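You operate a simulated robot arm through the tools that you are given. There is no shell and no other tool.

Carry out the task below with a simulated robot arm. There is one attempt and no reset: what you move stays moved.

TASK
Brush the black ankle boot on the board clean and press the white paper wad in.
Fine: the green brush does it and goes back. Set down upright: green brush. What is to be rubbed or washed off counts as gone when no trace of it is left.

It is judged by the outcome, as a careful person would: the job done as asked, and still so three seconds after it is handed in. It fails if anything else is knocked over, pushed out of place, dropped, spilled or broken.

THE ROBOT
A 6-joint arm with a fingered hand, fixed in place. Base frame: the origin is on the floor under the middle of its stand, x ahead of it, y to its left, z up; the work surface is at about z = 0.7. Readings come in m, degrees, newtons and seconds.
With the tool pointing down near the work surface it reaches from about 0.36 to 0.82 m from the base axis. Its first joint turns from -166.0 to 166.0 degrees. Payload 4 kg.
The tool frame sits at the grasp point between the pads (the TCP): z along the fingers, y along the line on which they close. The tips reach 0.026 m beyond it. The gripper opens to 0.132 m; its body begins 0.073 m behind the TCP. The gripper is a hand of 5 fingers: y runs from the thumb to the fingers, the wrist lies at [0, 0, -0.239] in the tool frame, and closing takes about 1.5 s.
Orientation is that of the tool frame in the base frame, as a unit quaternion [x, y, z, w]. With the fingers straight down and closing along the base's y, the tool's x points along the base's -x, its y along +y and its z along -z.

THE INTERFACE
- The arm moves only by the tool move_arm. Its argument "targets" is a list of rows, each an object (a shift or turn left out is 0, a gripper value left out holds the last) with "rotation": the turn, a rotation vector about the tool's x, y, z in degrees, a list of three; "translation": the shift along the tool's x, y, z in m, a list of three. In form: [{"rotation": [ax, ay, az], "translation": [tx, ty, tz]}, ...]. A call has 1 to 20 rows; each row is the pose to reach, as a shift and turn from the pose commanded when the call began, along the tool's axes at that moment. "jaw" is the opening, from 0 (shut) to 1 (fully open), set as the call begins (left out, the last holds). Each row takes 0.2 s and may step no farther than 0.05 m and 8.6 degrees from the row before; otherwise, or with a gripper value out of range, the whole call is refused. Where a pose cannot be reached the arm comes as near as it can. A force on the tool above 40 N (or 10 N above the force at the start of the call, whichever is more), or a blocked arm, ends the call early, and 0.2 s more pass. Each finger travels about 0.045 m/s and halts on what it meets, pressing with about 27 N; the grip force reading is that of the motor and also rises with nothing between the fingers. The clock runs only during rows and for 0.2 s after the last one: add rows that repeat a pose to give the fingers time. It gives the time, the measured TCP pose, the force on the tool (base axes), the opening and the grip force at its end, in the units of the frame above (readings bear some noise), with the torque about the TCP (base axes, N m) and any sound that the robot's microphone picked up.
- Cameras (640 x 400 px; columns grow to the right, rows downward): "scene" is fixed at [0.2198, 0.6506, 1.4236]; the picture's right is [-0.70, -0.72, 0.00], its down [-0.45, 0.44, -0.78] and it looks along [0.56, -0.54, -0.63] (base axes); focal length 214 px, centre (320, 200). "wrist" rides on the gripper at [0.085, 0.002, -0.097] in the tool frame; the picture's right is [-0.02, 1.00, 0.00], its down [-0.75, -0.02, -0.66] and it looks along [-0.66, -0.01, 0.75] (tool axes); focal length 270 px, centre (320, 200). There is no depth. A picture from a camera that has moved, and an enlarged one, comes with that camera's place and axes in the base frame and with its lens.
- snapshot(camera): a new picture of that camera. No time passes.
- finger_targets(finger1, finger2, finger3, finger4, thumb_bend): sets how far each is bent, from 0 (flat) to 1 (curled in); at 0.3 the hand is open as for a grip, at 0.7 the pads meet at the TCP. One left out holds its place. A second passes; each finger stops where it meets its share of the squeeze, and holds until it gets a number again. A gripper value or a shape takes the hand back. It gives what a move gives, with no picture; readings hold the bend of each and the force on the fingers (four entries, about 0 where the hand has none), thumb and palm.
- set_grasp(shape): the hand has 5 fingers and takes this shape, open, in about a second: jaw (thumb against the fingers, like two jaws); tri (thumb and two fingers); tip (a fingertip pinch); poke (one finger out to press); point (the index stretched); flat (the hand flat); cup (the hand cupped); fist (a fist). The gripper value then closes the fingers along that shape, each until it touches; the sizes above hold for jaw. It gives what a move gives, with no picture.
- zoom(camera, box): a new picture of the part [left, top, right, bottom] of that camera's present view, enlarged. No time passes.
- finish_job(): hands the job in; it is judged then, once.

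Nothing tells you positions but the pictures and the camera data. Unless the task says otherwise, let go and move clear before handing in.

The tools are called as a command line: name --argument value ..., lists and objects as JSON in quotes. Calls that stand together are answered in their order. move_arm: Moves the arm, as the interface text tells. Its arguments: {"type":"object","properties":{"targets":{"type":"array"},"jaw":{"type":"number"}},"required":["targets"]} The other tools are called the same way: set_grasp (shape) gives the hand a shape; finger_targets (finger1, finger2, finger3, finger4, thumb_bend) moves the fingers one by one; snapshot (camera) takes a picture; zoom (camera, box) takes an enlarged picture of a part of a camera's view; finish_job () hands the job in.

At the start:

```text
time: 0.0
tcp_pos: [0.4306, 0.1685, 1.2793]
orientation: [0.0, 1.0, 0.0, 0.0]
contact_force: [-0.7, 0.3, 0.1]
torque: [-0.01, 0.02, 0.01]
gripper_width: 0.1317
grasp_force: 0.1
shape: jaw
bend: [0.3, 0.3, 0.3, 0.3, 0.3]
finger forces: [0.0, 0.0, 0.0, 0.0, 0.0, 0.1]
```

scene: 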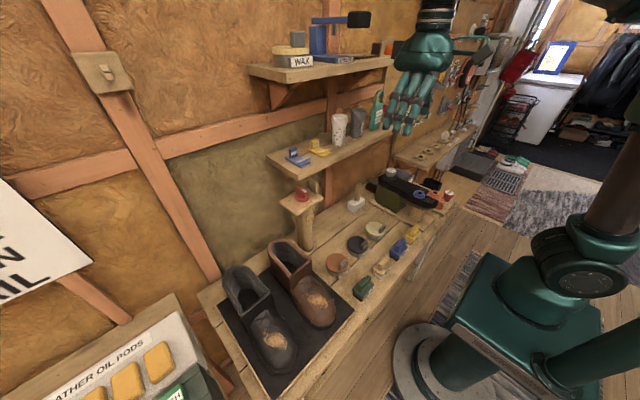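
wrist: 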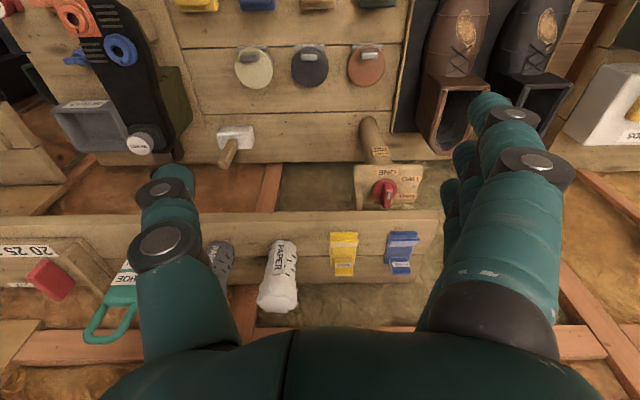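

I see a workbench with two boots (black and brown) on a dark board, brushes in a row, polish tins, and a shelf with a white paper roll/wad. I'll look closer at each before moving.

zoom --camera "scene" --box '[200, 220, 360, 400]'

zoom --camera "scene" --box '[260, 90, 420, 220]'

zoom --camera "scene" --box '[310, 170, 470, 310]'

zoom --camera "wrist" --box '[180, 0, 440, 160]'

zoom --camera "wrist" --box '[180, 160, 440, 320]'

```text
2.22 times, centred on (280, 310) of scene
camera zoom: at [0.2198, 0.6506, 1.4236], right [-0.7, -0.72, 0.0], down [-0.45, 0.44, -0.78], along [0.56, -0.54, -0.63], focal length 477 px, centre (409, -44)
```

zoom: 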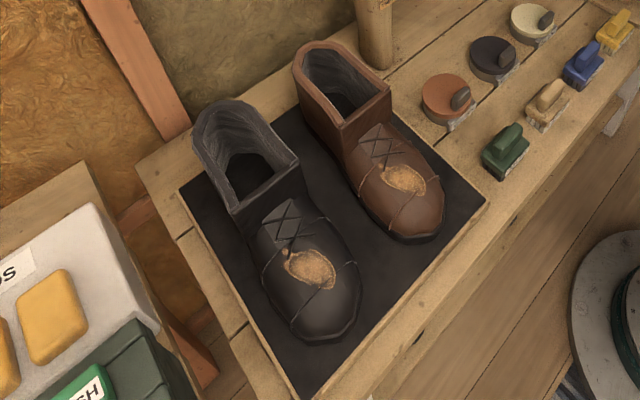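

```text
3.08 times, centred on (340, 155) of scene
camera zoom: at [0.2198, 0.6506, 1.4236], right [-0.7, -0.72, 0.0], down [-0.45, 0.44, -0.78], along [0.56, -0.54, -0.63], focal length 660 px, centre (258, 338)
```

zoom: 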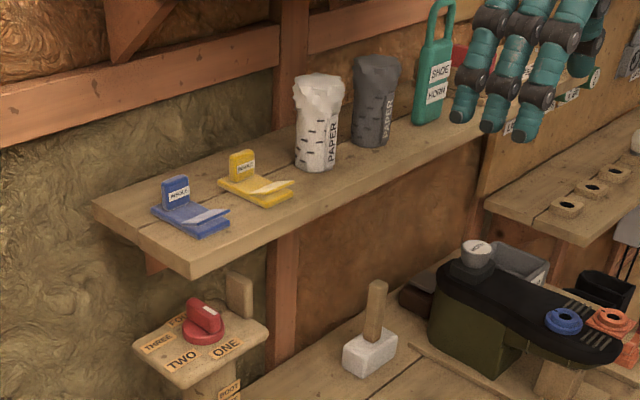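

```text
2.86 times, centred on (390, 240) of scene
camera zoom: at [0.2198, 0.6506, 1.4236], right [-0.7, -0.72, 0.0], down [-0.45, 0.44, -0.78], along [0.56, -0.54, -0.63], focal length 613 px, centre (120, 86)
```

zoom: 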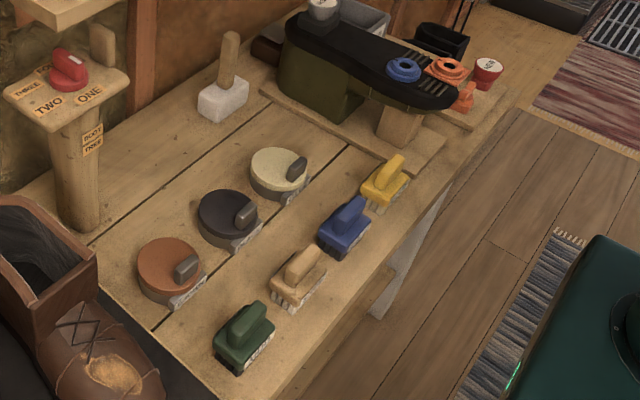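

```text
2.46 times, centred on (310, 80) of wrist
camera zoom: at [0.3457, 0.1688, 1.3758], right [0.02, 1.0, 0.0], down [0.75, -0.02, 0.66], along [0.66, -0.01, -0.75], focal length 665 px, centre (345, 495)
```

zoom: 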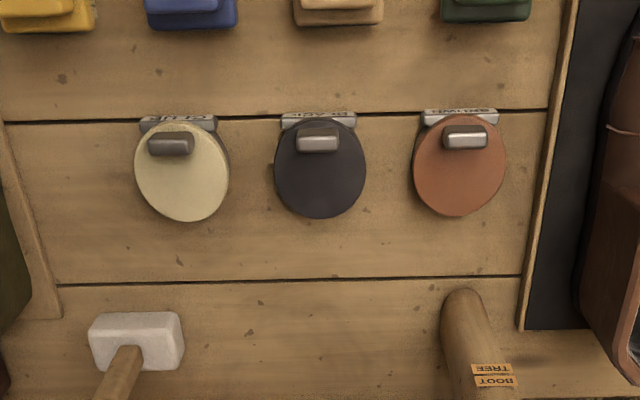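

```text
2.46 times, centred on (310, 240) of wrist
camera zoom: at [0.3457, 0.1688, 1.3758], right [0.02, 1.0, 0.0], down [0.75, -0.02, 0.66], along [0.66, -0.01, -0.75], focal length 665 px, centre (345, 102)
```

zoom: 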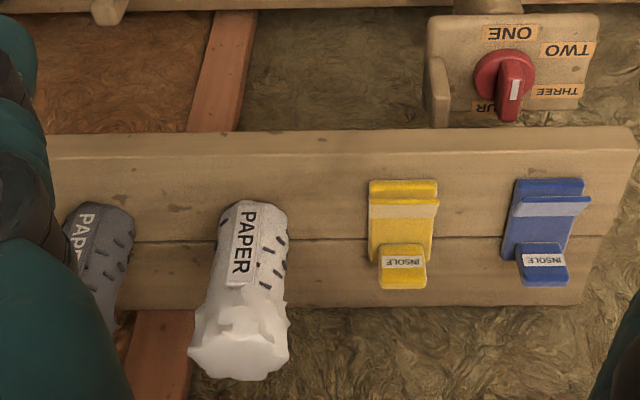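

I take the green brush to be at about (0.40, 0.28), the black boot's toe at about (0.41, 0.61) with its opening near x 0.58, and the white paper wad on the shelf near (0.69, 0.10, 1.1). I'll move over towards the boot and brush to look closer.

move_arm --targets '[{"translation": [0.004, 0.028, 0.028]}, {"translation": [0.008, 0.056, 0.056]}, {"translation": [0.012, 0.084, 0.084]}, {"translation": [0.016, 0.112, 0.112]}, {"translation": [0.02, 0.14, 0.14]}, {"translation": [0.024, 0.168, 0.168]}, {"translation": [0.028, 0.196, 0.196]}, {"translation": [0.03, 0.22, 0.22]}]'

snapshot --camera "wrist"

snapshot --camera "scene"

```text
time: 1.8
tcp_pos: [0.3998, 0.3883, 1.0589]
orientation: [0.0, 1.0, 0.001, 0.0]
contact_force: [-0.5, 0.3, 0.1]
torque: [-0.03, 0.02, -0.02]
gripper_width: 0.1317
grasp_force: 0.1
shape: jaw
bend: [0.3, 0.3, 0.3, 0.3, 0.3]
finger forces: [0.0, 0.0, 0.1, 0.0, 0.1, 0.0]
```

```text
taken
camera wrist: at [0.3151, 0.3891, 1.1549], right [0.02, 1.0, 0.0], down [0.75, -0.02, 0.66], along [0.66, -0.01, -0.75], focal length 270 px, centre (320, 200)
```

wrist: 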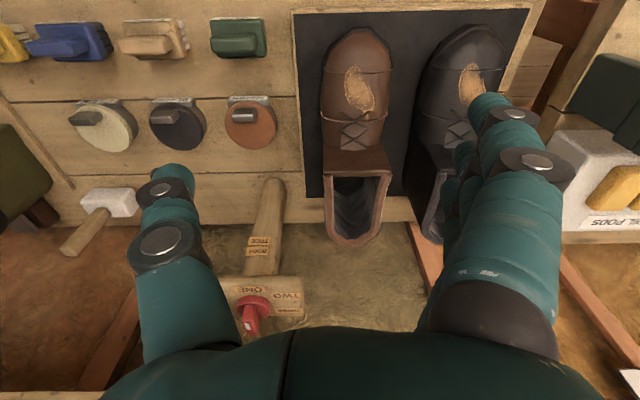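

```text
taken
```

scene: 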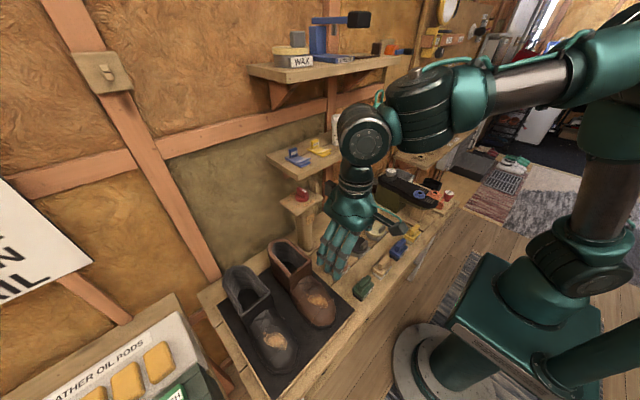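

The brush block is about 0.07 long in y with a ridge handle along y, at about (0.393, 0.280); the black boot's dirt patch is near (0.443, 0.591, 0.78) and its opening near (0.583, 0.588, 0.873). I'll turn the hand 90° so it closes across the handle and hover over the green brush.

move_arm --targets '[{"translation": [0.001, -0.01, 0.0145], "rotation": [0, 0, -8.2]}, {"translation": [0.001, -0.02, 0.029], "rotation": [0, 0, -16.4]}, {"translation": [0.002, -0.03, 0.0436], "rotation": [0, 0, -24.5]}, {"translation": [0.003, -0.039, 0.058], "rotation": [0, 0, -32.7]}, {"translation": [0.003, -0.049, 0.073], "rotation": [0, 0, -40.9]}, {"translation": [0.004, -0.059, 0.087], "rotation": [0, 0, -49.1]}, {"translation": [0.004, -0.069, 0.102], "rotation": [0, 0, -57.3]}, {"translation": [0.005, -0.079, 0.116], "rotation": [0, 0, -65.5]}, {"translation": [0.006, -0.088, 0.131], "rotation": [0, 0, -73.6]}, {"translation": [0.006, -0.098, 0.145], "rotation": [0, 0, -81.8]}, {"translation": [0.007, -0.108, 0.16], "rotation": [0, 0, -90]}]'

snapshot --camera "wrist"

snapshot --camera "scene"

```text
time: 4.2
tcp_pos: [0.3938, 0.2818, 0.9009]
orientation: [0.707, -0.707, 0.0, 0.0]
contact_force: [0.2, 0.2, -0.2]
torque: [0.0, -0.03, -0.01]
gripper_width: 0.1318
grasp_force: 0.0
shape: jaw
bend: [0.3, 0.3, 0.3, 0.3, 0.3]
finger forces: [0.0, 0.0, 0.0, 0.1, 0.1, 0.0]
```

```text
taken
camera wrist: at [0.3923, 0.1956, 0.9959], right [-1.0, 0.02, 0.0], down [0.01, 0.75, 0.66], along [0.01, 0.66, -0.75], focal length 270 px, centre (320, 200)
```

wrist: 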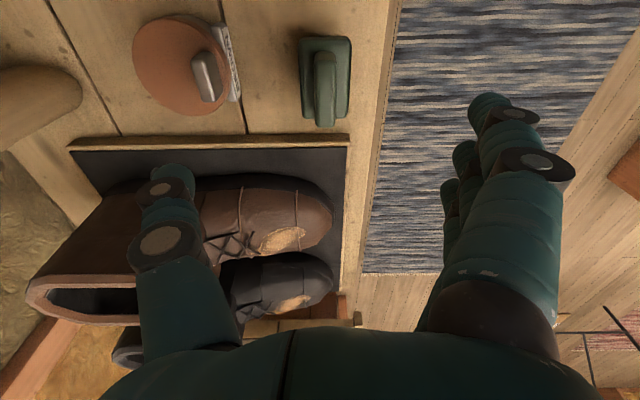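

```text
taken
```

scene: 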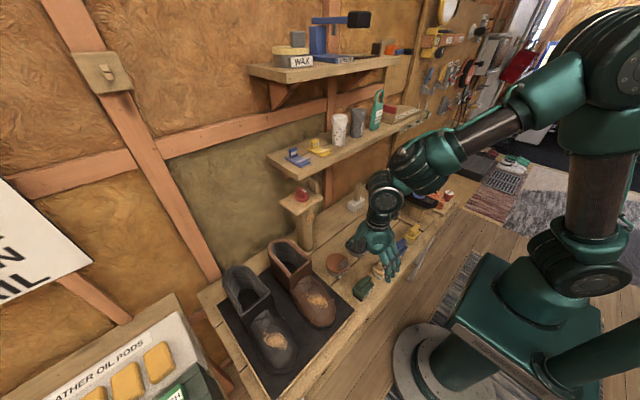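

zoom --camera "wrist" --box '[260, 10, 400, 150]'

zoom --camera "scene" --box '[330, 260, 400, 310]'

zoom --camera "scene" --box '[215, 250, 345, 390]'

```text
2.86 times, centred on (330, 80) of wrist
camera zoom: at [0.3923, 0.1956, 0.9959], right [-1.0, 0.02, 0.0], down [0.01, 0.75, 0.66], along [0.01, 0.66, -0.75], focal length 772 px, centre (291, 543)
```

zoom: 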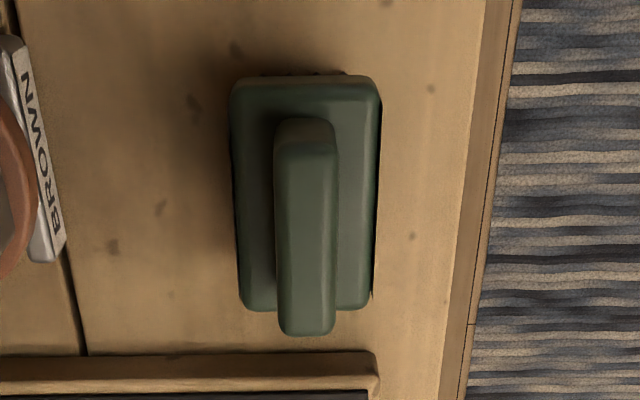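

```text
8.00 times, centred on (365, 285) of scene
camera zoom: at [0.2198, 0.6506, 1.4236], right [-0.7, -0.72, 0.0], down [-0.45, 0.44, -0.78], along [0.56, -0.54, -0.63], focal length 1716 px, centre (-40, -480)
```

zoom: 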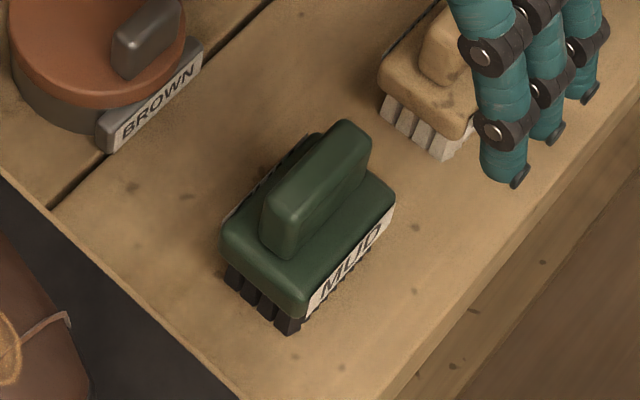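

```text
2.86 times, centred on (280, 320) of scene
camera zoom: at [0.2198, 0.6506, 1.4236], right [-0.7, -0.72, 0.0], down [-0.45, 0.44, -0.78], along [0.56, -0.54, -0.63], focal length 613 px, centre (434, -143)
```

zoom: 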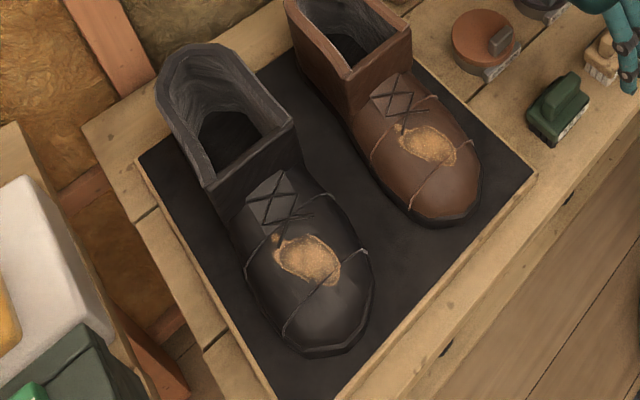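

The green brush is labelled MUD, handle about 0.019 wide and 0.06 long, top near z 0.757. I'll descend straight over it to just above grasp height and check alignment.

move_arm --targets '[{"translation": [0, 0.005, 0.03]}, {"translation": [0, 0.005, 0.06]}, {"translation": [0, 0.005, 0.09]}, {"translation": [0, 0.005, 0.115]}, {"translation": [0, 0.005, 0.13]}]'

snapshot --camera "wrist"

zoom --camera "scene" --box '[320, 210, 440, 310]'

```text
time: 5.4
tcp_pos: [0.3888, 0.2823, 0.7693]
orientation: [-0.707, 0.707, 0.0, 0.0]
contact_force: [0.5, 0.5, -0.3]
torque: [0.0, 0.02, -0.03]
gripper_width: 0.1315
grasp_force: 0.1
shape: jaw
bend: [0.3, 0.3, 0.3, 0.3, 0.3]
finger forces: [0.0, 0.1, 0.0, 0.0, 0.1, 0.1]
```

```text
taken
camera wrist: at [0.3865, 0.1953, 0.8653], right [-1.0, 0.02, 0.0], down [0.02, 0.75, 0.66], along [0.01, 0.66, -0.75], focal length 270 px, centre (320, 200)
```

wrist: 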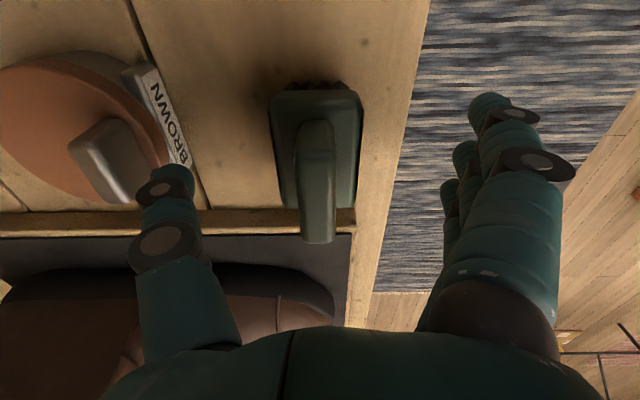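

```text
4.00 times, centred on (380, 260) of scene
camera zoom: at [0.2198, 0.6506, 1.4236], right [-0.7, -0.72, 0.0], down [-0.45, 0.44, -0.78], along [0.56, -0.54, -0.63], focal length 858 px, centre (80, -40)
```

zoom: 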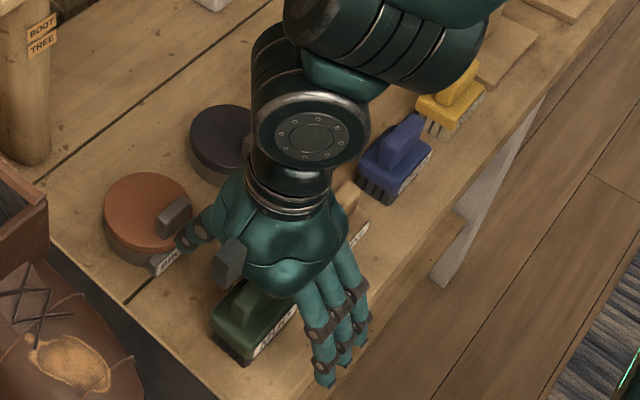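

The handle is centred between thumb and fingers in x; the brush centre looks to be around y 0.277. I'll narrow the hand first to clear the tin, then check the tip height against the brush.

move_arm --targets '[{"translation": [0.004, 0, 0]}, {"translation": [0.004, 0, 0]}, {"translation": [0.004, 0, 0]}, {"translation": [0.004, 0, 0]}, {"translation": [0.004, 0, 0]}]' --jaw 0.45

snapshot --camera "wrist"

zoom --camera "scene" --box '[340, 240, 420, 310]'

```text
time: 6.6
tcp_pos: [0.388, 0.2765, 0.7691]
orientation: [0.708, -0.707, 0.0, 0.0]
contact_force: [0.0, -0.1, 0.0]
torque: [0.01, 0.03, 0.0]
gripper_width: 0.0604
grasp_force: 0.0
shape: jaw
bend: [0.73, 0.73, 0.73, 0.73, 0.7]
finger forces: [0.1, 0.1, 0.0, 0.1, 0.0, 0.0]
```

```text
taken
camera wrist: at [0.3863, 0.1912, 0.8653], right [-1.0, 0.02, 0.0], down [0.02, 0.75, 0.66], along [0.01, 0.66, -0.75], focal length 270 px, centre (320, 200)
```

wrist: 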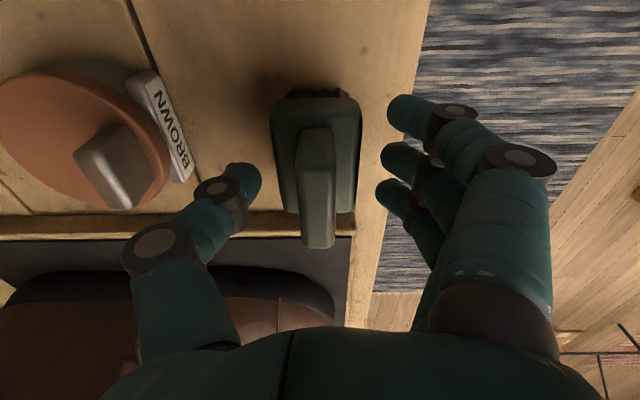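

```text
5.71 times, centred on (380, 275) of scene
camera zoom: at [0.2198, 0.6506, 1.4236], right [-0.7, -0.72, 0.0], down [-0.45, 0.44, -0.78], along [0.56, -0.54, -0.63], focal length 1226 px, centre (-23, -229)
```

zoom: 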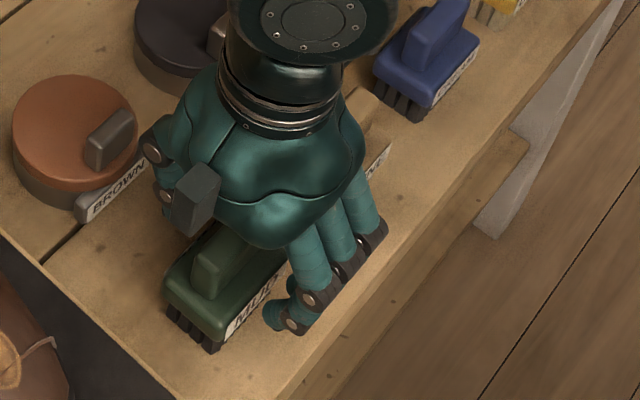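

Thumb and fingers straddle the handle with the tips still just above the block. I'll lower by 7 mm and close on the handle.

move_arm --targets '[{"translation": [-0.001, 0, 0.004]}, {"translation": [-0.001, 0, 0.007]}]'

move_arm --targets '[{"translation": [0, 0, 0]}, {"translation": [0, 0, 0]}, {"translation": [0, 0, 0]}, {"translation": [0, 0, 0]}, {"translation": [0, 0, 0]}, {"translation": [0, 0, 0]}]' --jaw 0.0

snapshot --camera "wrist"

zoom --camera "scene" --box '[340, 240, 420, 310]'

```text
time: 7.2
tcp_pos: [0.3894, 0.2794, 0.7621]
orientation: [-0.707, 0.707, 0.0, 0.0]
contact_force: [0.1, -0.3, 0.5]
torque: [-0.03, 0.01, 0.01]
gripper_width: 0.0602
grasp_force: 0.0
shape: jaw
bend: [0.73, 0.73, 0.73, 0.73, 0.7]
finger forces: [0.0, 0.0, 0.0, 0.1, 0.0, 0.0]
```

```text
time: 8.6
tcp_pos: [0.3888, 0.2792, 0.7626]
orientation: [0.707, -0.707, 0.0, 0.0]
contact_force: [-0.4, 0.1, 8.3]
torque: [0.0, -0.09, 0.02]
gripper_width: 0.0374
grasp_force: 27.2
shape: jaw
bend: [0.73, 0.73, 0.73, 0.73, 0.7]
finger forces: [5.9, 5.8, 5.8, 5.8, 20.9, 0.1]
```

```text
taken
camera wrist: at [0.3866, 0.1927, 0.8591], right [-1.0, 0.02, 0.0], down [0.02, 0.75, 0.66], along [0.01, 0.66, -0.75], focal length 270 px, centre (320, 200)
```

wrist: 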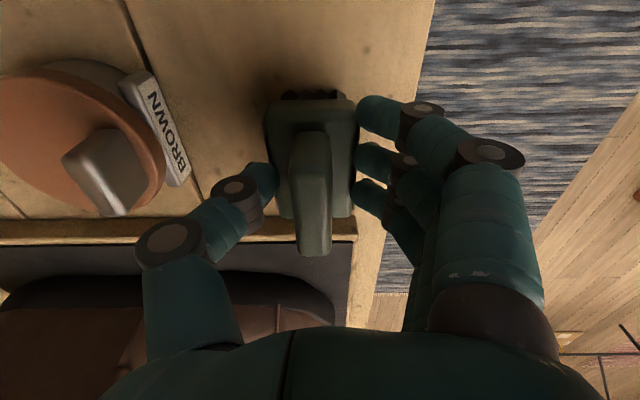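

```text
5.71 times, centred on (380, 275) of scene
camera zoom: at [0.2198, 0.6506, 1.4236], right [-0.7, -0.72, 0.0], down [-0.45, 0.44, -0.78], along [0.56, -0.54, -0.63], focal length 1226 px, centre (-23, -229)
```

zoom: 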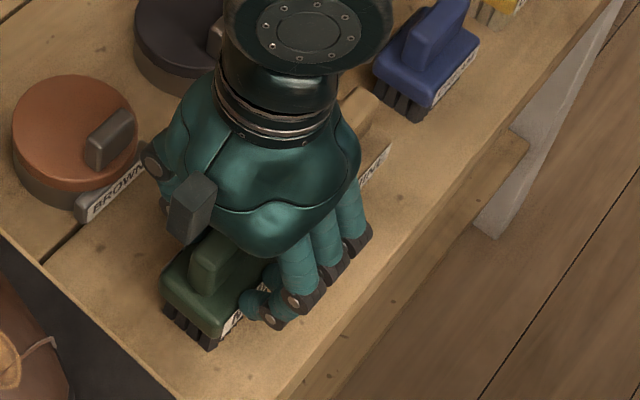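

The tips caught the upper edges of the block (width 0.037) rather than the thinner handle. I'll open, raise about 11 mm, and close on the handle itself.

move_arm --targets '[{"translation": [0, 0, 0]}, {"translation": [0, 0, 0]}, {"translation": [0, 0, 0]}, {"translation": [0, 0, -0.005]}, {"translation": [0, 0, -0.012]}]' --jaw 0.45

snapshot --camera "wrist"

zoom --camera "scene" --box '[340, 240, 420, 310]'

```text
time: 9.8
tcp_pos: [0.3878, 0.2788, 0.7756]
orientation: [-0.707, 0.707, 0.0, -0.001]
contact_force: [-0.2, 0.3, -0.4]
torque: [-0.01, 0.0, 0.02]
gripper_width: 0.0584
grasp_force: 0.1
shape: jaw
bend: [0.73, 0.73, 0.73, 0.73, 0.7]
finger forces: [0.0, 0.0, 0.0, 0.1, 0.0, 0.0]
```

```text
taken
camera wrist: at [0.3858, 0.1927, 0.8707], right [-1.0, 0.02, 0.0], down [0.02, 0.75, 0.66], along [0.01, 0.66, -0.75], focal length 270 px, centre (320, 200)
```

wrist: 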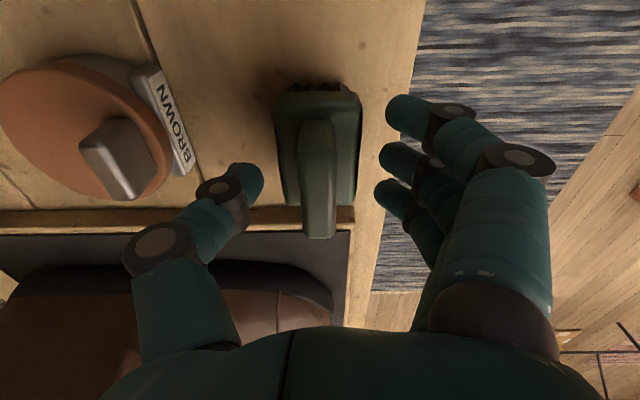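

```text
5.71 times, centred on (380, 275) of scene
camera zoom: at [0.2198, 0.6506, 1.4236], right [-0.7, -0.72, 0.0], down [-0.45, 0.44, -0.78], along [0.56, -0.54, -0.63], focal length 1226 px, centre (-23, -229)
```

zoom: 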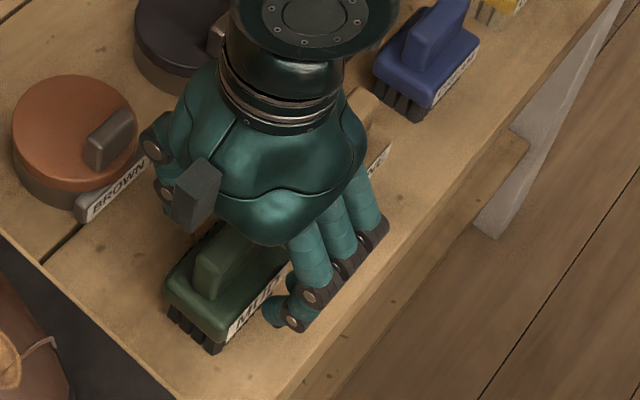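

move_arm --targets '[{"translation": [0, 0, 0]}, {"translation": [0, 0, 0]}, {"translation": [0, 0, 0]}, {"translation": [0, 0, 0]}, {"translation": [0, 0, 0]}, {"translation": [0, 0, 0]}, {"translation": [0, 0, 0]}]' --jaw 0.0

snapshot --camera "wrist"

zoom --camera "scene" --box '[340, 240, 420, 310]'

```text
time: 11.4
tcp_pos: [0.3884, 0.2794, 0.7752]
orientation: [0.707, -0.707, 0.0, 0.0]
contact_force: [-0.7, -0.5, 0.5]
torque: [0.0, 0.06, 0.03]
gripper_width: 0.0079
grasp_force: 27.1
shape: jaw
bend: [0.65, 0.71, 0.72, 0.71, 0.7]
finger forces: [2.5, 8.5, 7.1, 6.2, 22.8, 0.0]
```

```text
taken
camera wrist: at [0.3858, 0.1927, 0.8706], right [-1.0, 0.02, 0.0], down [0.02, 0.75, 0.66], along [0.01, 0.66, -0.75], focal length 270 px, centre (320, 200)
```

wrist: 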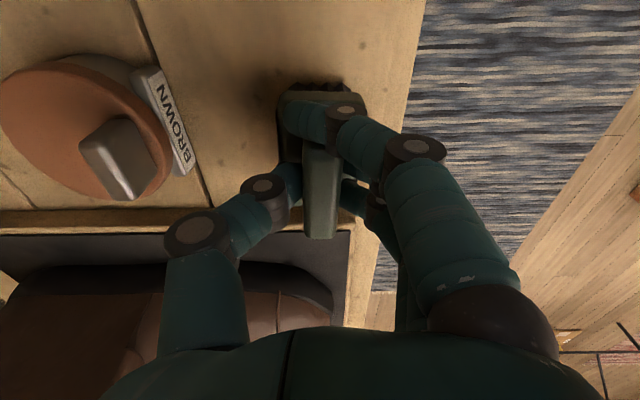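

```text
5.71 times, centred on (380, 275) of scene
camera zoom: at [0.2198, 0.6506, 1.4236], right [-0.7, -0.72, 0.0], down [-0.45, 0.44, -0.78], along [0.56, -0.54, -0.63], focal length 1226 px, centre (-23, -229)
```

zoom: 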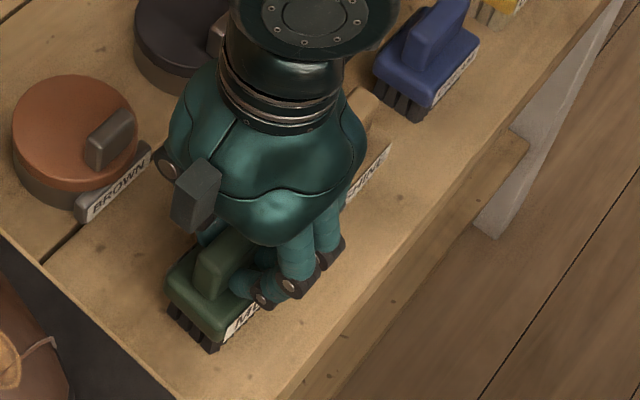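

Thumb and three fingers now hold the handle (one finger sits past its end). I'll lift a little and check that the brush comes along.

move_arm --targets '[{"translation": [0, 0, -0.01]}, {"translation": [0, 0, -0.03]}, {"translation": [0, 0, -0.05]}, {"translation": [0, 0, -0.08]}]'

snapshot --camera "wrist"

zoom --camera "scene" --box '[340, 220, 440, 300]'

```text
time: 12.4
tcp_pos: [0.3887, 0.2785, 0.8568]
orientation: [-0.707, 0.708, 0.0, 0.0]
contact_force: [-0.3, -0.4, -0.6]
torque: [-0.02, -0.02, 0.0]
gripper_width: 0.0079
grasp_force: 26.6
shape: jaw
bend: [0.65, 0.71, 0.72, 0.71, 0.7]
finger forces: [2.5, 8.4, 7.0, 6.3, 22.9, 0.0]
```

```text
taken
camera wrist: at [0.3866, 0.1924, 0.9515], right [-1.0, 0.02, 0.0], down [0.02, 0.75, 0.66], along [0.01, 0.66, -0.75], focal length 270 px, centre (320, 200)
```

wrist: 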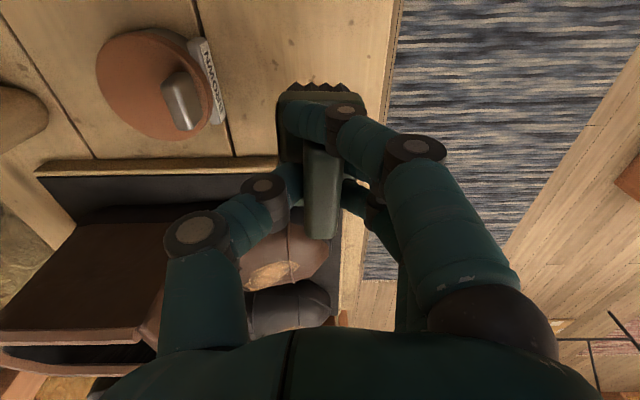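

```text
5.00 times, centred on (390, 260) of scene
camera zoom: at [0.2198, 0.6506, 1.4236], right [-0.7, -0.72, 0.0], down [-0.45, 0.44, -0.78], along [0.56, -0.54, -0.63], focal length 1072 px, centre (-30, -100)
```

zoom: 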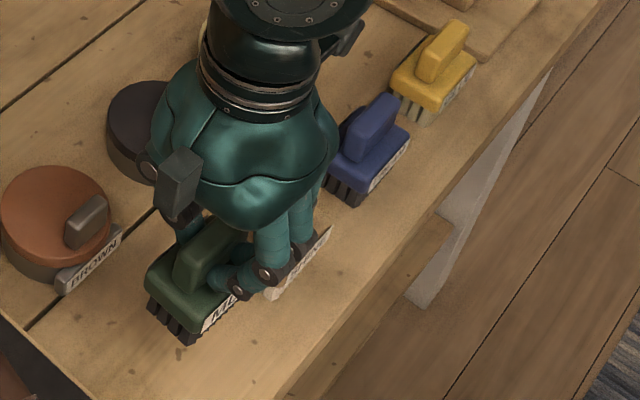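

The brush is held level, bristle bottom about 0.075 below the TCP. I'll raise and move over beside the black boot's toe to see the dirt patch from above.

move_arm --targets '[{"translation": [0, 0, -0.04]}, {"translation": [0, 0.005, -0.08]}, {"translation": [-0.03, 0.01, -0.11]}, {"translation": [-0.07, 0.015, -0.125]}, {"translation": [-0.115, 0.02, -0.135]}, {"translation": [-0.16, 0.025, -0.145]}, {"translation": [-0.205, 0.029, -0.145]}, {"translation": [-0.25, 0.029, -0.145]}, {"translation": [-0.29, 0.029, -0.145]}]'

snapshot --camera "wrist"

snapshot --camera "scene"

```text
time: 14.4
tcp_pos: [0.3613, 0.5663, 0.9989]
orientation: [-0.707, 0.708, 0.0, 0.0]
contact_force: [-0.7, 1.1, -1.0]
torque: [-0.04, -0.02, 0.03]
gripper_width: 0.0079
grasp_force: 26.5
shape: jaw
bend: [0.65, 0.71, 0.72, 0.71, 0.7]
finger forces: [2.6, 8.5, 7.0, 6.9, 22.7, 0.0]
```

```text
taken
camera wrist: at [0.3592, 0.4804, 1.0943], right [-1.0, 0.02, 0.0], down [0.02, 0.75, 0.66], along [0.01, 0.66, -0.75], focal length 270 px, centre (320, 200)
```

wrist: 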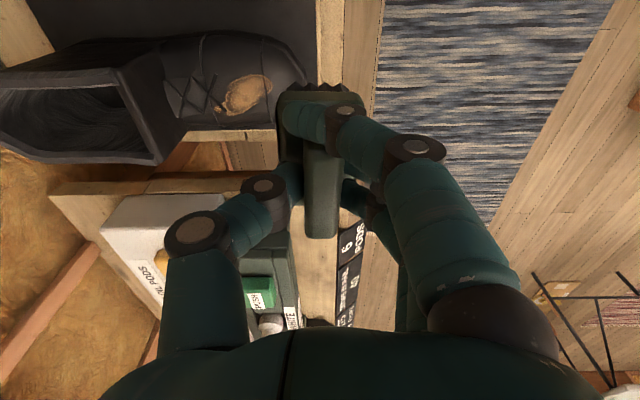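

```text
taken
```

scene: 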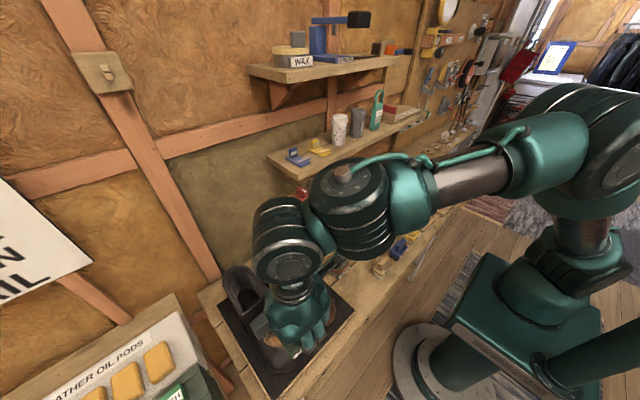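

zoom --camera "wrist" --box '[0, 20, 340, 190]'

zoom --camera "wrist" --box '[180, 20, 340, 140]'

zoom --camera "scene" --box '[220, 260, 380, 370]'

```text
1.88 times, centred on (170, 105) of wrist
camera zoom: at [0.3592, 0.4804, 1.0943], right [-1.0, 0.02, 0.0], down [0.02, 0.75, 0.66], along [0.01, 0.66, -0.75], focal length 509 px, centre (602, 379)
```

zoom: 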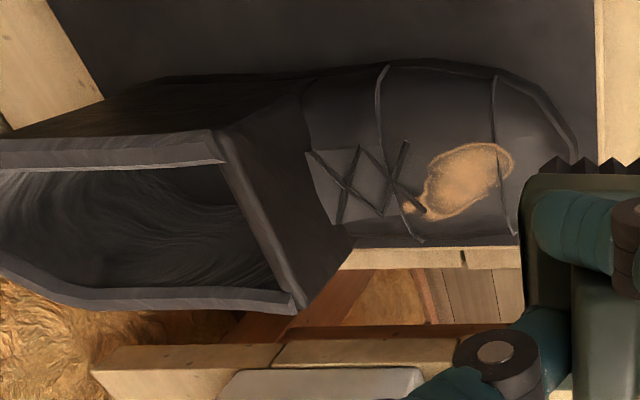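

```text
3.33 times, centred on (260, 80) of wrist
camera zoom: at [0.3592, 0.4804, 1.0943], right [-1.0, 0.02, 0.0], down [0.02, 0.75, 0.66], along [0.01, 0.66, -0.75], focal length 901 px, centre (520, 600)
```

zoom: 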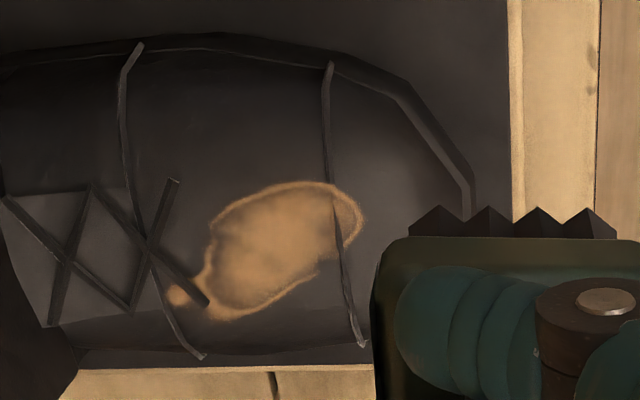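

```text
3.64 times, centred on (300, 315) of scene
camera zoom: at [0.2198, 0.6506, 1.4236], right [-0.7, -0.72, 0.0], down [-0.45, 0.44, -0.78], along [0.56, -0.54, -0.63], focal length 780 px, centre (393, -218)
```

zoom: 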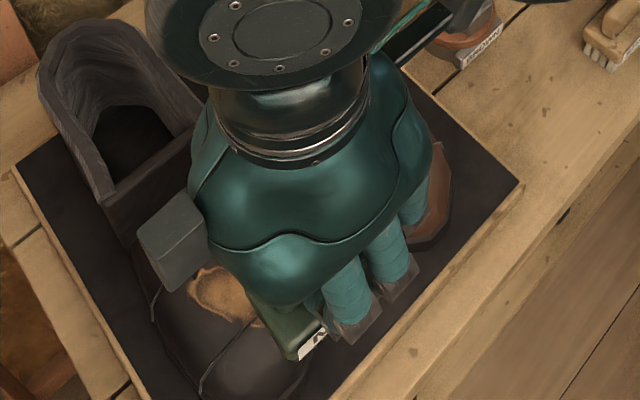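

The dirt patch spans about x 0.412–0.482, y 0.57–0.62, on a slope of about 20° rising toward the laces (z 0.77–0.80). I'll tilt the brush 20° to lie flat on it and hover about 4 cm above.

move_arm --targets '[{"translation": [-0.007, -0.011, 0.0265], "rotation": [5, 0, 0]}, {"translation": [-0.014, -0.022, 0.053], "rotation": [10, 0, 0]}, {"translation": [-0.021, -0.033, 0.0795], "rotation": [15, 0, 0]}, {"translation": [-0.0277, -0.0444, 0.106], "rotation": [20, 0, 0]}]'

snapshot --camera "wrist"

zoom --camera "scene" --box '[220, 260, 380, 370]'

```text
time: 15.4
tcp_pos: [0.4055, 0.5953, 0.893]
orientation: [-0.695, 0.697, -0.123, 0.124]
contact_force: [-0.2, 0.1, -1.3]
torque: [0.01, 0.02, 0.03]
gripper_width: 0.008
grasp_force: 26.9
shape: jaw
bend: [0.65, 0.71, 0.72, 0.71, 0.7]
finger forces: [2.4, 8.6, 7.2, 6.7, 22.7, 0.0]
```

```text
taken
camera wrist: at [0.3706, 0.5094, 0.9831], right [-0.94, 0.02, -0.34], down [-0.21, 0.75, 0.62], along [0.27, 0.66, -0.7], focal length 270 px, centre (320, 200)
```

wrist: 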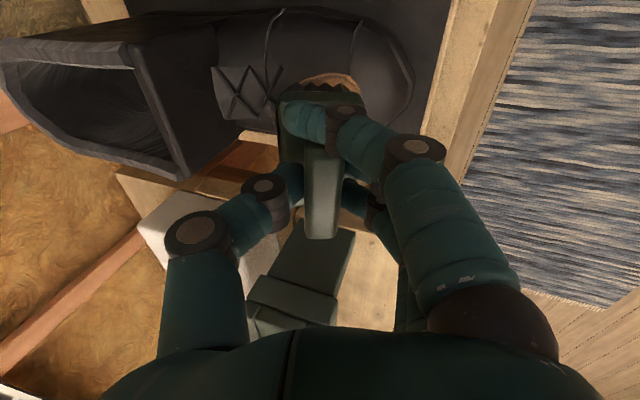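

```text
3.64 times, centred on (300, 315) of scene
camera zoom: at [0.2198, 0.6506, 1.4236], right [-0.7, -0.72, 0.0], down [-0.45, 0.44, -0.78], along [0.56, -0.54, -0.63], focal length 780 px, centre (393, -218)
```

zoom: 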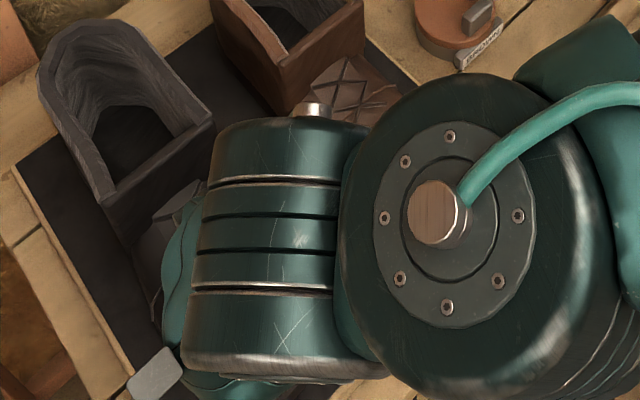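

move_arm --targets '[{"translation": [0, 0, 0.01]}, {"translation": [0, 0, 0.02]}, {"translation": [0, 0, 0.027]}]'

zoom --camera "wrist" --box '[180, 0, 420, 150]'

```text
time: 16.2
tcp_pos: [0.4129, 0.5943, 0.8675]
orientation: [0.697, -0.696, 0.123, -0.122]
contact_force: [0.1, -0.2, -1.1]
torque: [0.01, -0.02, -0.02]
gripper_width: 0.0078
grasp_force: 26.7
shape: jaw
bend: [0.65, 0.71, 0.72, 0.71, 0.7]
finger forces: [2.5, 8.6, 7.2, 6.6, 22.6, 0.0]
```

```text
2.67 times, centred on (300, 75) of wrist
camera zoom: at [0.3781, 0.5088, 0.9563], right [-0.94, 0.02, -0.34], down [-0.21, 0.75, 0.62], along [0.27, 0.66, -0.7], focal length 721 px, centre (373, 533)
```

zoom: 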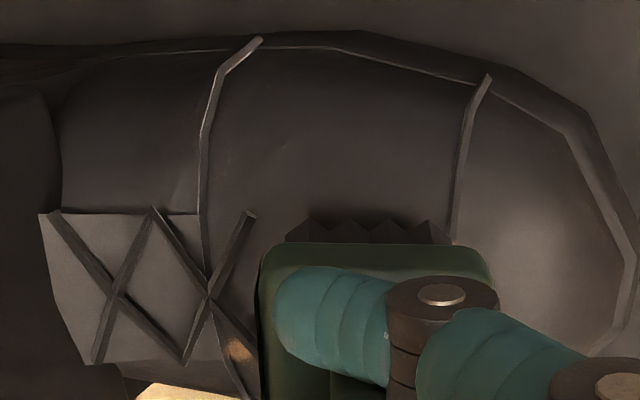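

The brush is right above the patch. I'll lower it in small steps watching the force.

move_arm --targets '[{"translation": [0, 0, 0.003]}, {"translation": [0, 0, 0.006]}]'

zoom --camera "wrist" --box '[180, 0, 420, 150]'

```text
time: 16.8
tcp_pos: [0.4151, 0.5957, 0.8631]
orientation: [0.696, -0.696, 0.123, -0.123]
contact_force: [-0.9, 0.2, -2.0]
torque: [-0.01, 0.02, -0.02]
gripper_width: 0.0078
grasp_force: 27.0
shape: jaw
bend: [0.65, 0.71, 0.72, 0.71, 0.7]
finger forces: [2.5, 8.5, 7.2, 6.7, 22.6, 0.0]
```

```text
2.67 times, centred on (300, 75) of wrist
camera zoom: at [0.3806, 0.5095, 0.9519], right [-0.94, 0.02, -0.34], down [-0.21, 0.75, 0.62], along [0.27, 0.66, -0.7], focal length 721 px, centre (373, 533)
```

zoom: 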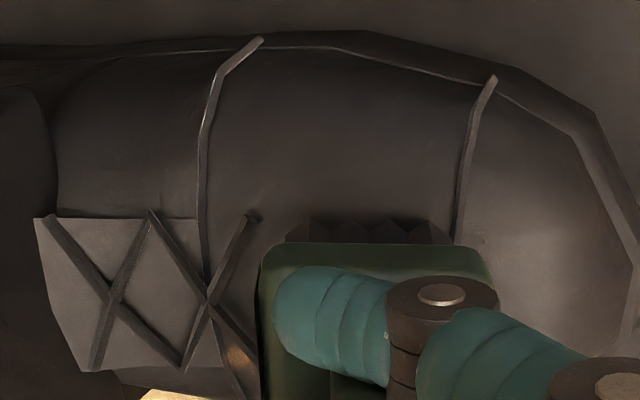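

move_arm --targets '[{"translation": [0, 0, 0.002]}, {"translation": [0, 0, 0.004]}]'

move_arm --targets '[{"translation": [0, 0, 0.002]}, {"translation": [0, 0, 0.003]}]'

```text
time: 17.4
tcp_pos: [0.4168, 0.5956, 0.8587]
orientation: [-0.695, 0.697, -0.123, 0.123]
contact_force: [0.5, -0.9, -1.4]
torque: [-0.02, 0.0, 0.0]
gripper_width: 0.0079
grasp_force: 26.5
shape: jaw
bend: [0.65, 0.71, 0.72, 0.71, 0.7]
finger forces: [2.4, 8.6, 7.3, 6.7, 22.6, 0.0]
```

```text
time: 18.0
tcp_pos: [0.4182, 0.5951, 0.8571]
orientation: [-0.695, 0.697, -0.122, 0.123]
contact_force: [-0.6, -0.4, -0.7]
torque: [-0.04, 0.03, -0.01]
gripper_width: 0.0076
grasp_force: 26.9
shape: jaw
bend: [0.65, 0.71, 0.72, 0.71, 0.7]
finger forces: [2.6, 8.5, 7.1, 6.8, 22.8, 0.1]
```

move_arm --targets '[{"translation": [0, 0, 0.002]}, {"translation": [0, 0, 0.003]}]'

move_arm --targets '[{"translation": [0, 0, 0.001]}, {"translation": [0, 0, 0.002]}]'

zoom --camera "wrist" --box '[180, 0, 420, 150]'

```text
time: 18.6
tcp_pos: [0.4192, 0.5963, 0.8553]
orientation: [-0.696, 0.697, -0.122, 0.123]
contact_force: [-1.7, -2.6, 6.6]
torque: [0.0, 0.07, 0.02]
gripper_width: 0.0079
grasp_force: 26.7
shape: jaw
bend: [0.65, 0.71, 0.72, 0.71, 0.71]
finger forces: [3.9, 9.0, 8.7, 5.8, 24.2, 0.0]
```

```text
time: 19.2
tcp_pos: [0.4207, 0.5958, 0.8538]
orientation: [-0.696, 0.697, -0.122, 0.125]
contact_force: [-2.0, -5.2, 18.9]
torque: [0.16, 0.03, 0.02]
gripper_width: 0.0079
grasp_force: 26.9
shape: jaw
bend: [0.65, 0.71, 0.72, 0.72, 0.71]
finger forces: [6.1, 9.7, 9.6, 6.3, 30.1, 0.0]
```

```text
2.67 times, centred on (300, 75) of wrist
camera zoom: at [0.3851, 0.5094, 0.9424], right [-0.94, 0.02, -0.34], down [-0.21, 0.75, 0.63], along [0.27, 0.66, -0.7], focal length 721 px, centre (373, 533)
```

zoom: 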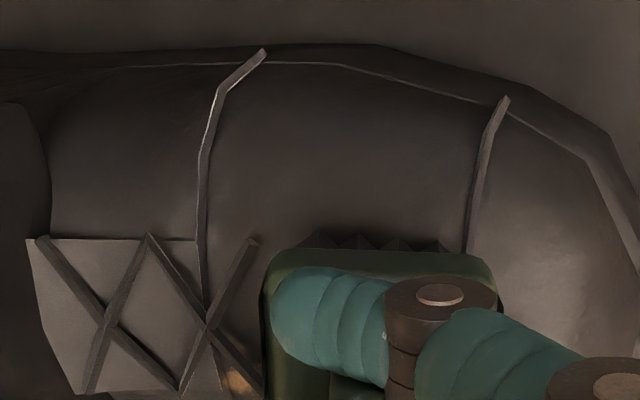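

Contact came at about 20 N on the toe-side edge, so the slope is shallower (about 12°). I'll back off, reduce the tilt to 12° and re-centre the brush over the patch.

move_arm --targets '[{"translation": [0, 0, -0.008]}, {"translation": [0, -0.0111, -0.0083], "rotation": [-8, 0, 0]}, {"translation": [0, -0.0111, -0.0063], "rotation": [-8, 0, 0]}]'

zoom --camera "wrist" --box '[180, 0, 420, 150]'

```text
time: 20.0
tcp_pos: [0.4272, 0.595, 0.8591]
orientation: [-0.703, 0.703, -0.073, 0.073]
contact_force: [0.3, -0.4, -1.4]
torque: [0.0, 0.05, 0.0]
gripper_width: 0.0074
grasp_force: 26.9
shape: jaw
bend: [0.65, 0.71, 0.71, 0.71, 0.71]
finger forces: [3.9, 9.1, 8.7, 6.3, 22.4, 0.0]
```

```text
2.67 times, centred on (300, 75) of wrist
camera zoom: at [0.4059, 0.5093, 0.9535], right [-0.98, 0.02, -0.21], down [-0.12, 0.75, 0.65], along [0.17, 0.66, -0.73], focal length 721 px, centre (373, 533)
```

zoom: 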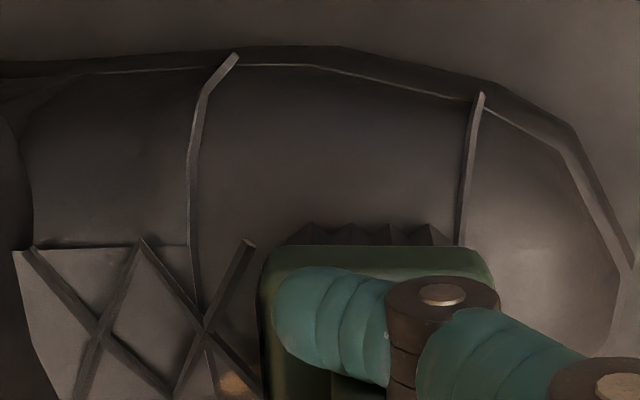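

move_arm --targets '[{"translation": [0, 0, 0.001]}, {"translation": [0, 0, 0.002]}]'

move_arm --targets '[{"translation": [0, 0, 0.001]}, {"translation": [0, 0, 0.0015]}]'

```text
time: 20.6
tcp_pos: [0.4282, 0.5958, 0.8587]
orientation: [0.703, -0.703, 0.074, -0.073]
contact_force: [-0.2, 1.1, -1.6]
torque: [0.0, 0.02, 0.0]
gripper_width: 0.0074
grasp_force: 27.3
shape: jaw
bend: [0.65, 0.71, 0.71, 0.71, 0.71]
finger forces: [3.8, 9.1, 8.7, 6.3, 22.4, 0.0]
```

```text
time: 21.2
tcp_pos: [0.4292, 0.5951, 0.8574]
orientation: [0.704, -0.703, 0.074, -0.074]
contact_force: [-1.3, -1.2, 2.2]
torque: [-0.04, 0.0, 0.0]
gripper_width: 0.0073
grasp_force: 27.2
shape: jaw
bend: [0.65, 0.71, 0.71, 0.71, 0.71]
finger forces: [3.9, 9.3, 9.0, 6.0, 22.6, 0.1]
```

Light contact now. I'll press about 1 mm more and make gentle short strokes along the slope.

move_arm --targets '[{"translation": [0, 0, 0.001]}, {"translation": [0, 0.006, 0.001]}, {"translation": [0, 0.012, 0.001]}, {"translation": [0, 0.018, 0.0015]}, {"translation": [0, 0.012, 0.001]}, {"translation": [0, 0.006, 0.001]}, {"translation": [0, 0, 0.001]}, {"translation": [0, -0.006, 0.001]}, {"translation": [0, -0.012, 0.001]}, {"translation": [0, -0.018, 0.001]}, {"translation": [0, -0.012, 0.001]}, {"translation": [0, -0.006, 0.001]}, {"translation": [0, 0, 0.001]}]'

zoom --camera "wrist" --box '[180, 0, 420, 150]'

snapshot --camera "scene"

```text
time: 24.0
tcp_pos: [0.4307, 0.596, 0.8558]
orientation: [-0.703, 0.704, -0.073, 0.074]
contact_force: [0.0, 0.4, -1.7]
torque: [0.01, 0.01, -0.01]
gripper_width: 0.0075
grasp_force: 27.1
shape: jaw
bend: [0.65, 0.71, 0.71, 0.72, 0.71]
finger forces: [4.1, 9.2, 8.8, 6.1, 23.3, 0.1]
```

```text
2.67 times, centred on (300, 75) of wrist
camera zoom: at [0.4069, 0.5094, 0.9505], right [-0.98, 0.02, -0.21], down [-0.12, 0.75, 0.65], along [0.17, 0.66, -0.73], focal length 721 px, centre (373, 533)
```

zoom: 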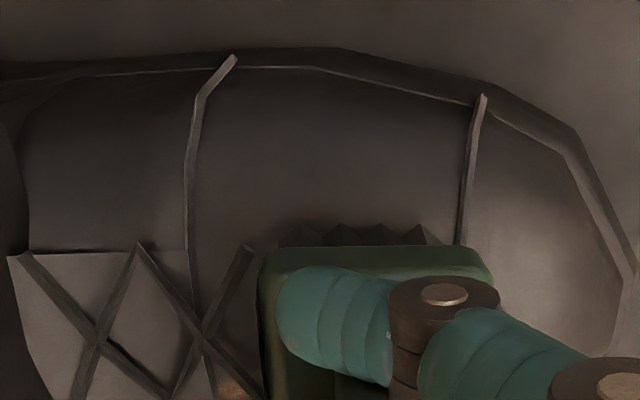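

```text
taken
```

scene: 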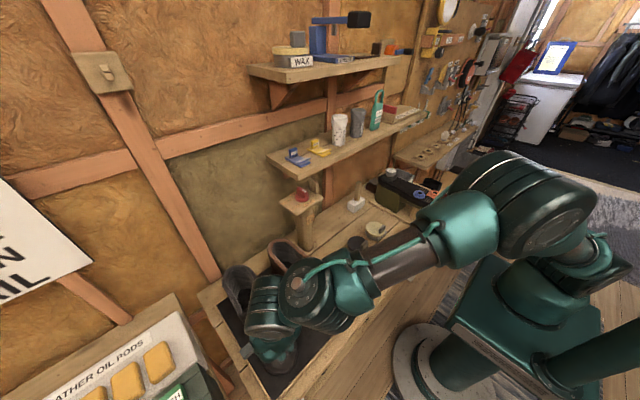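

move_arm --targets '[{"translation": [0, 0, 0.001]}, {"translation": [0, 0, 0.0015]}]'

move_arm --targets '[{"translation": [0, 0, 0.001]}, {"translation": [0, 0, 0.001]}]'

```text
time: 24.6
tcp_pos: [0.4293, 0.5945, 0.8557]
orientation: [0.704, -0.703, 0.074, -0.074]
contact_force: [-0.2, 0.4, 0.7]
torque: [-0.01, 0.01, 0.01]
gripper_width: 0.0076
grasp_force: 27.2
shape: jaw
bend: [0.65, 0.71, 0.71, 0.72, 0.71]
finger forces: [4.2, 9.3, 8.9, 6.0, 23.6, 0.0]
```

```text
time: 25.2
tcp_pos: [0.4289, 0.5954, 0.8563]
orientation: [-0.702, 0.704, -0.073, 0.074]
contact_force: [-4.0, -2.1, 7.2]
torque: [0.0, 0.04, -0.03]
gripper_width: 0.0076
grasp_force: 27.0
shape: jaw
bend: [0.65, 0.71, 0.71, 0.72, 0.71]
finger forces: [4.9, 9.8, 9.4, 5.5, 23.9, 0.0]
```

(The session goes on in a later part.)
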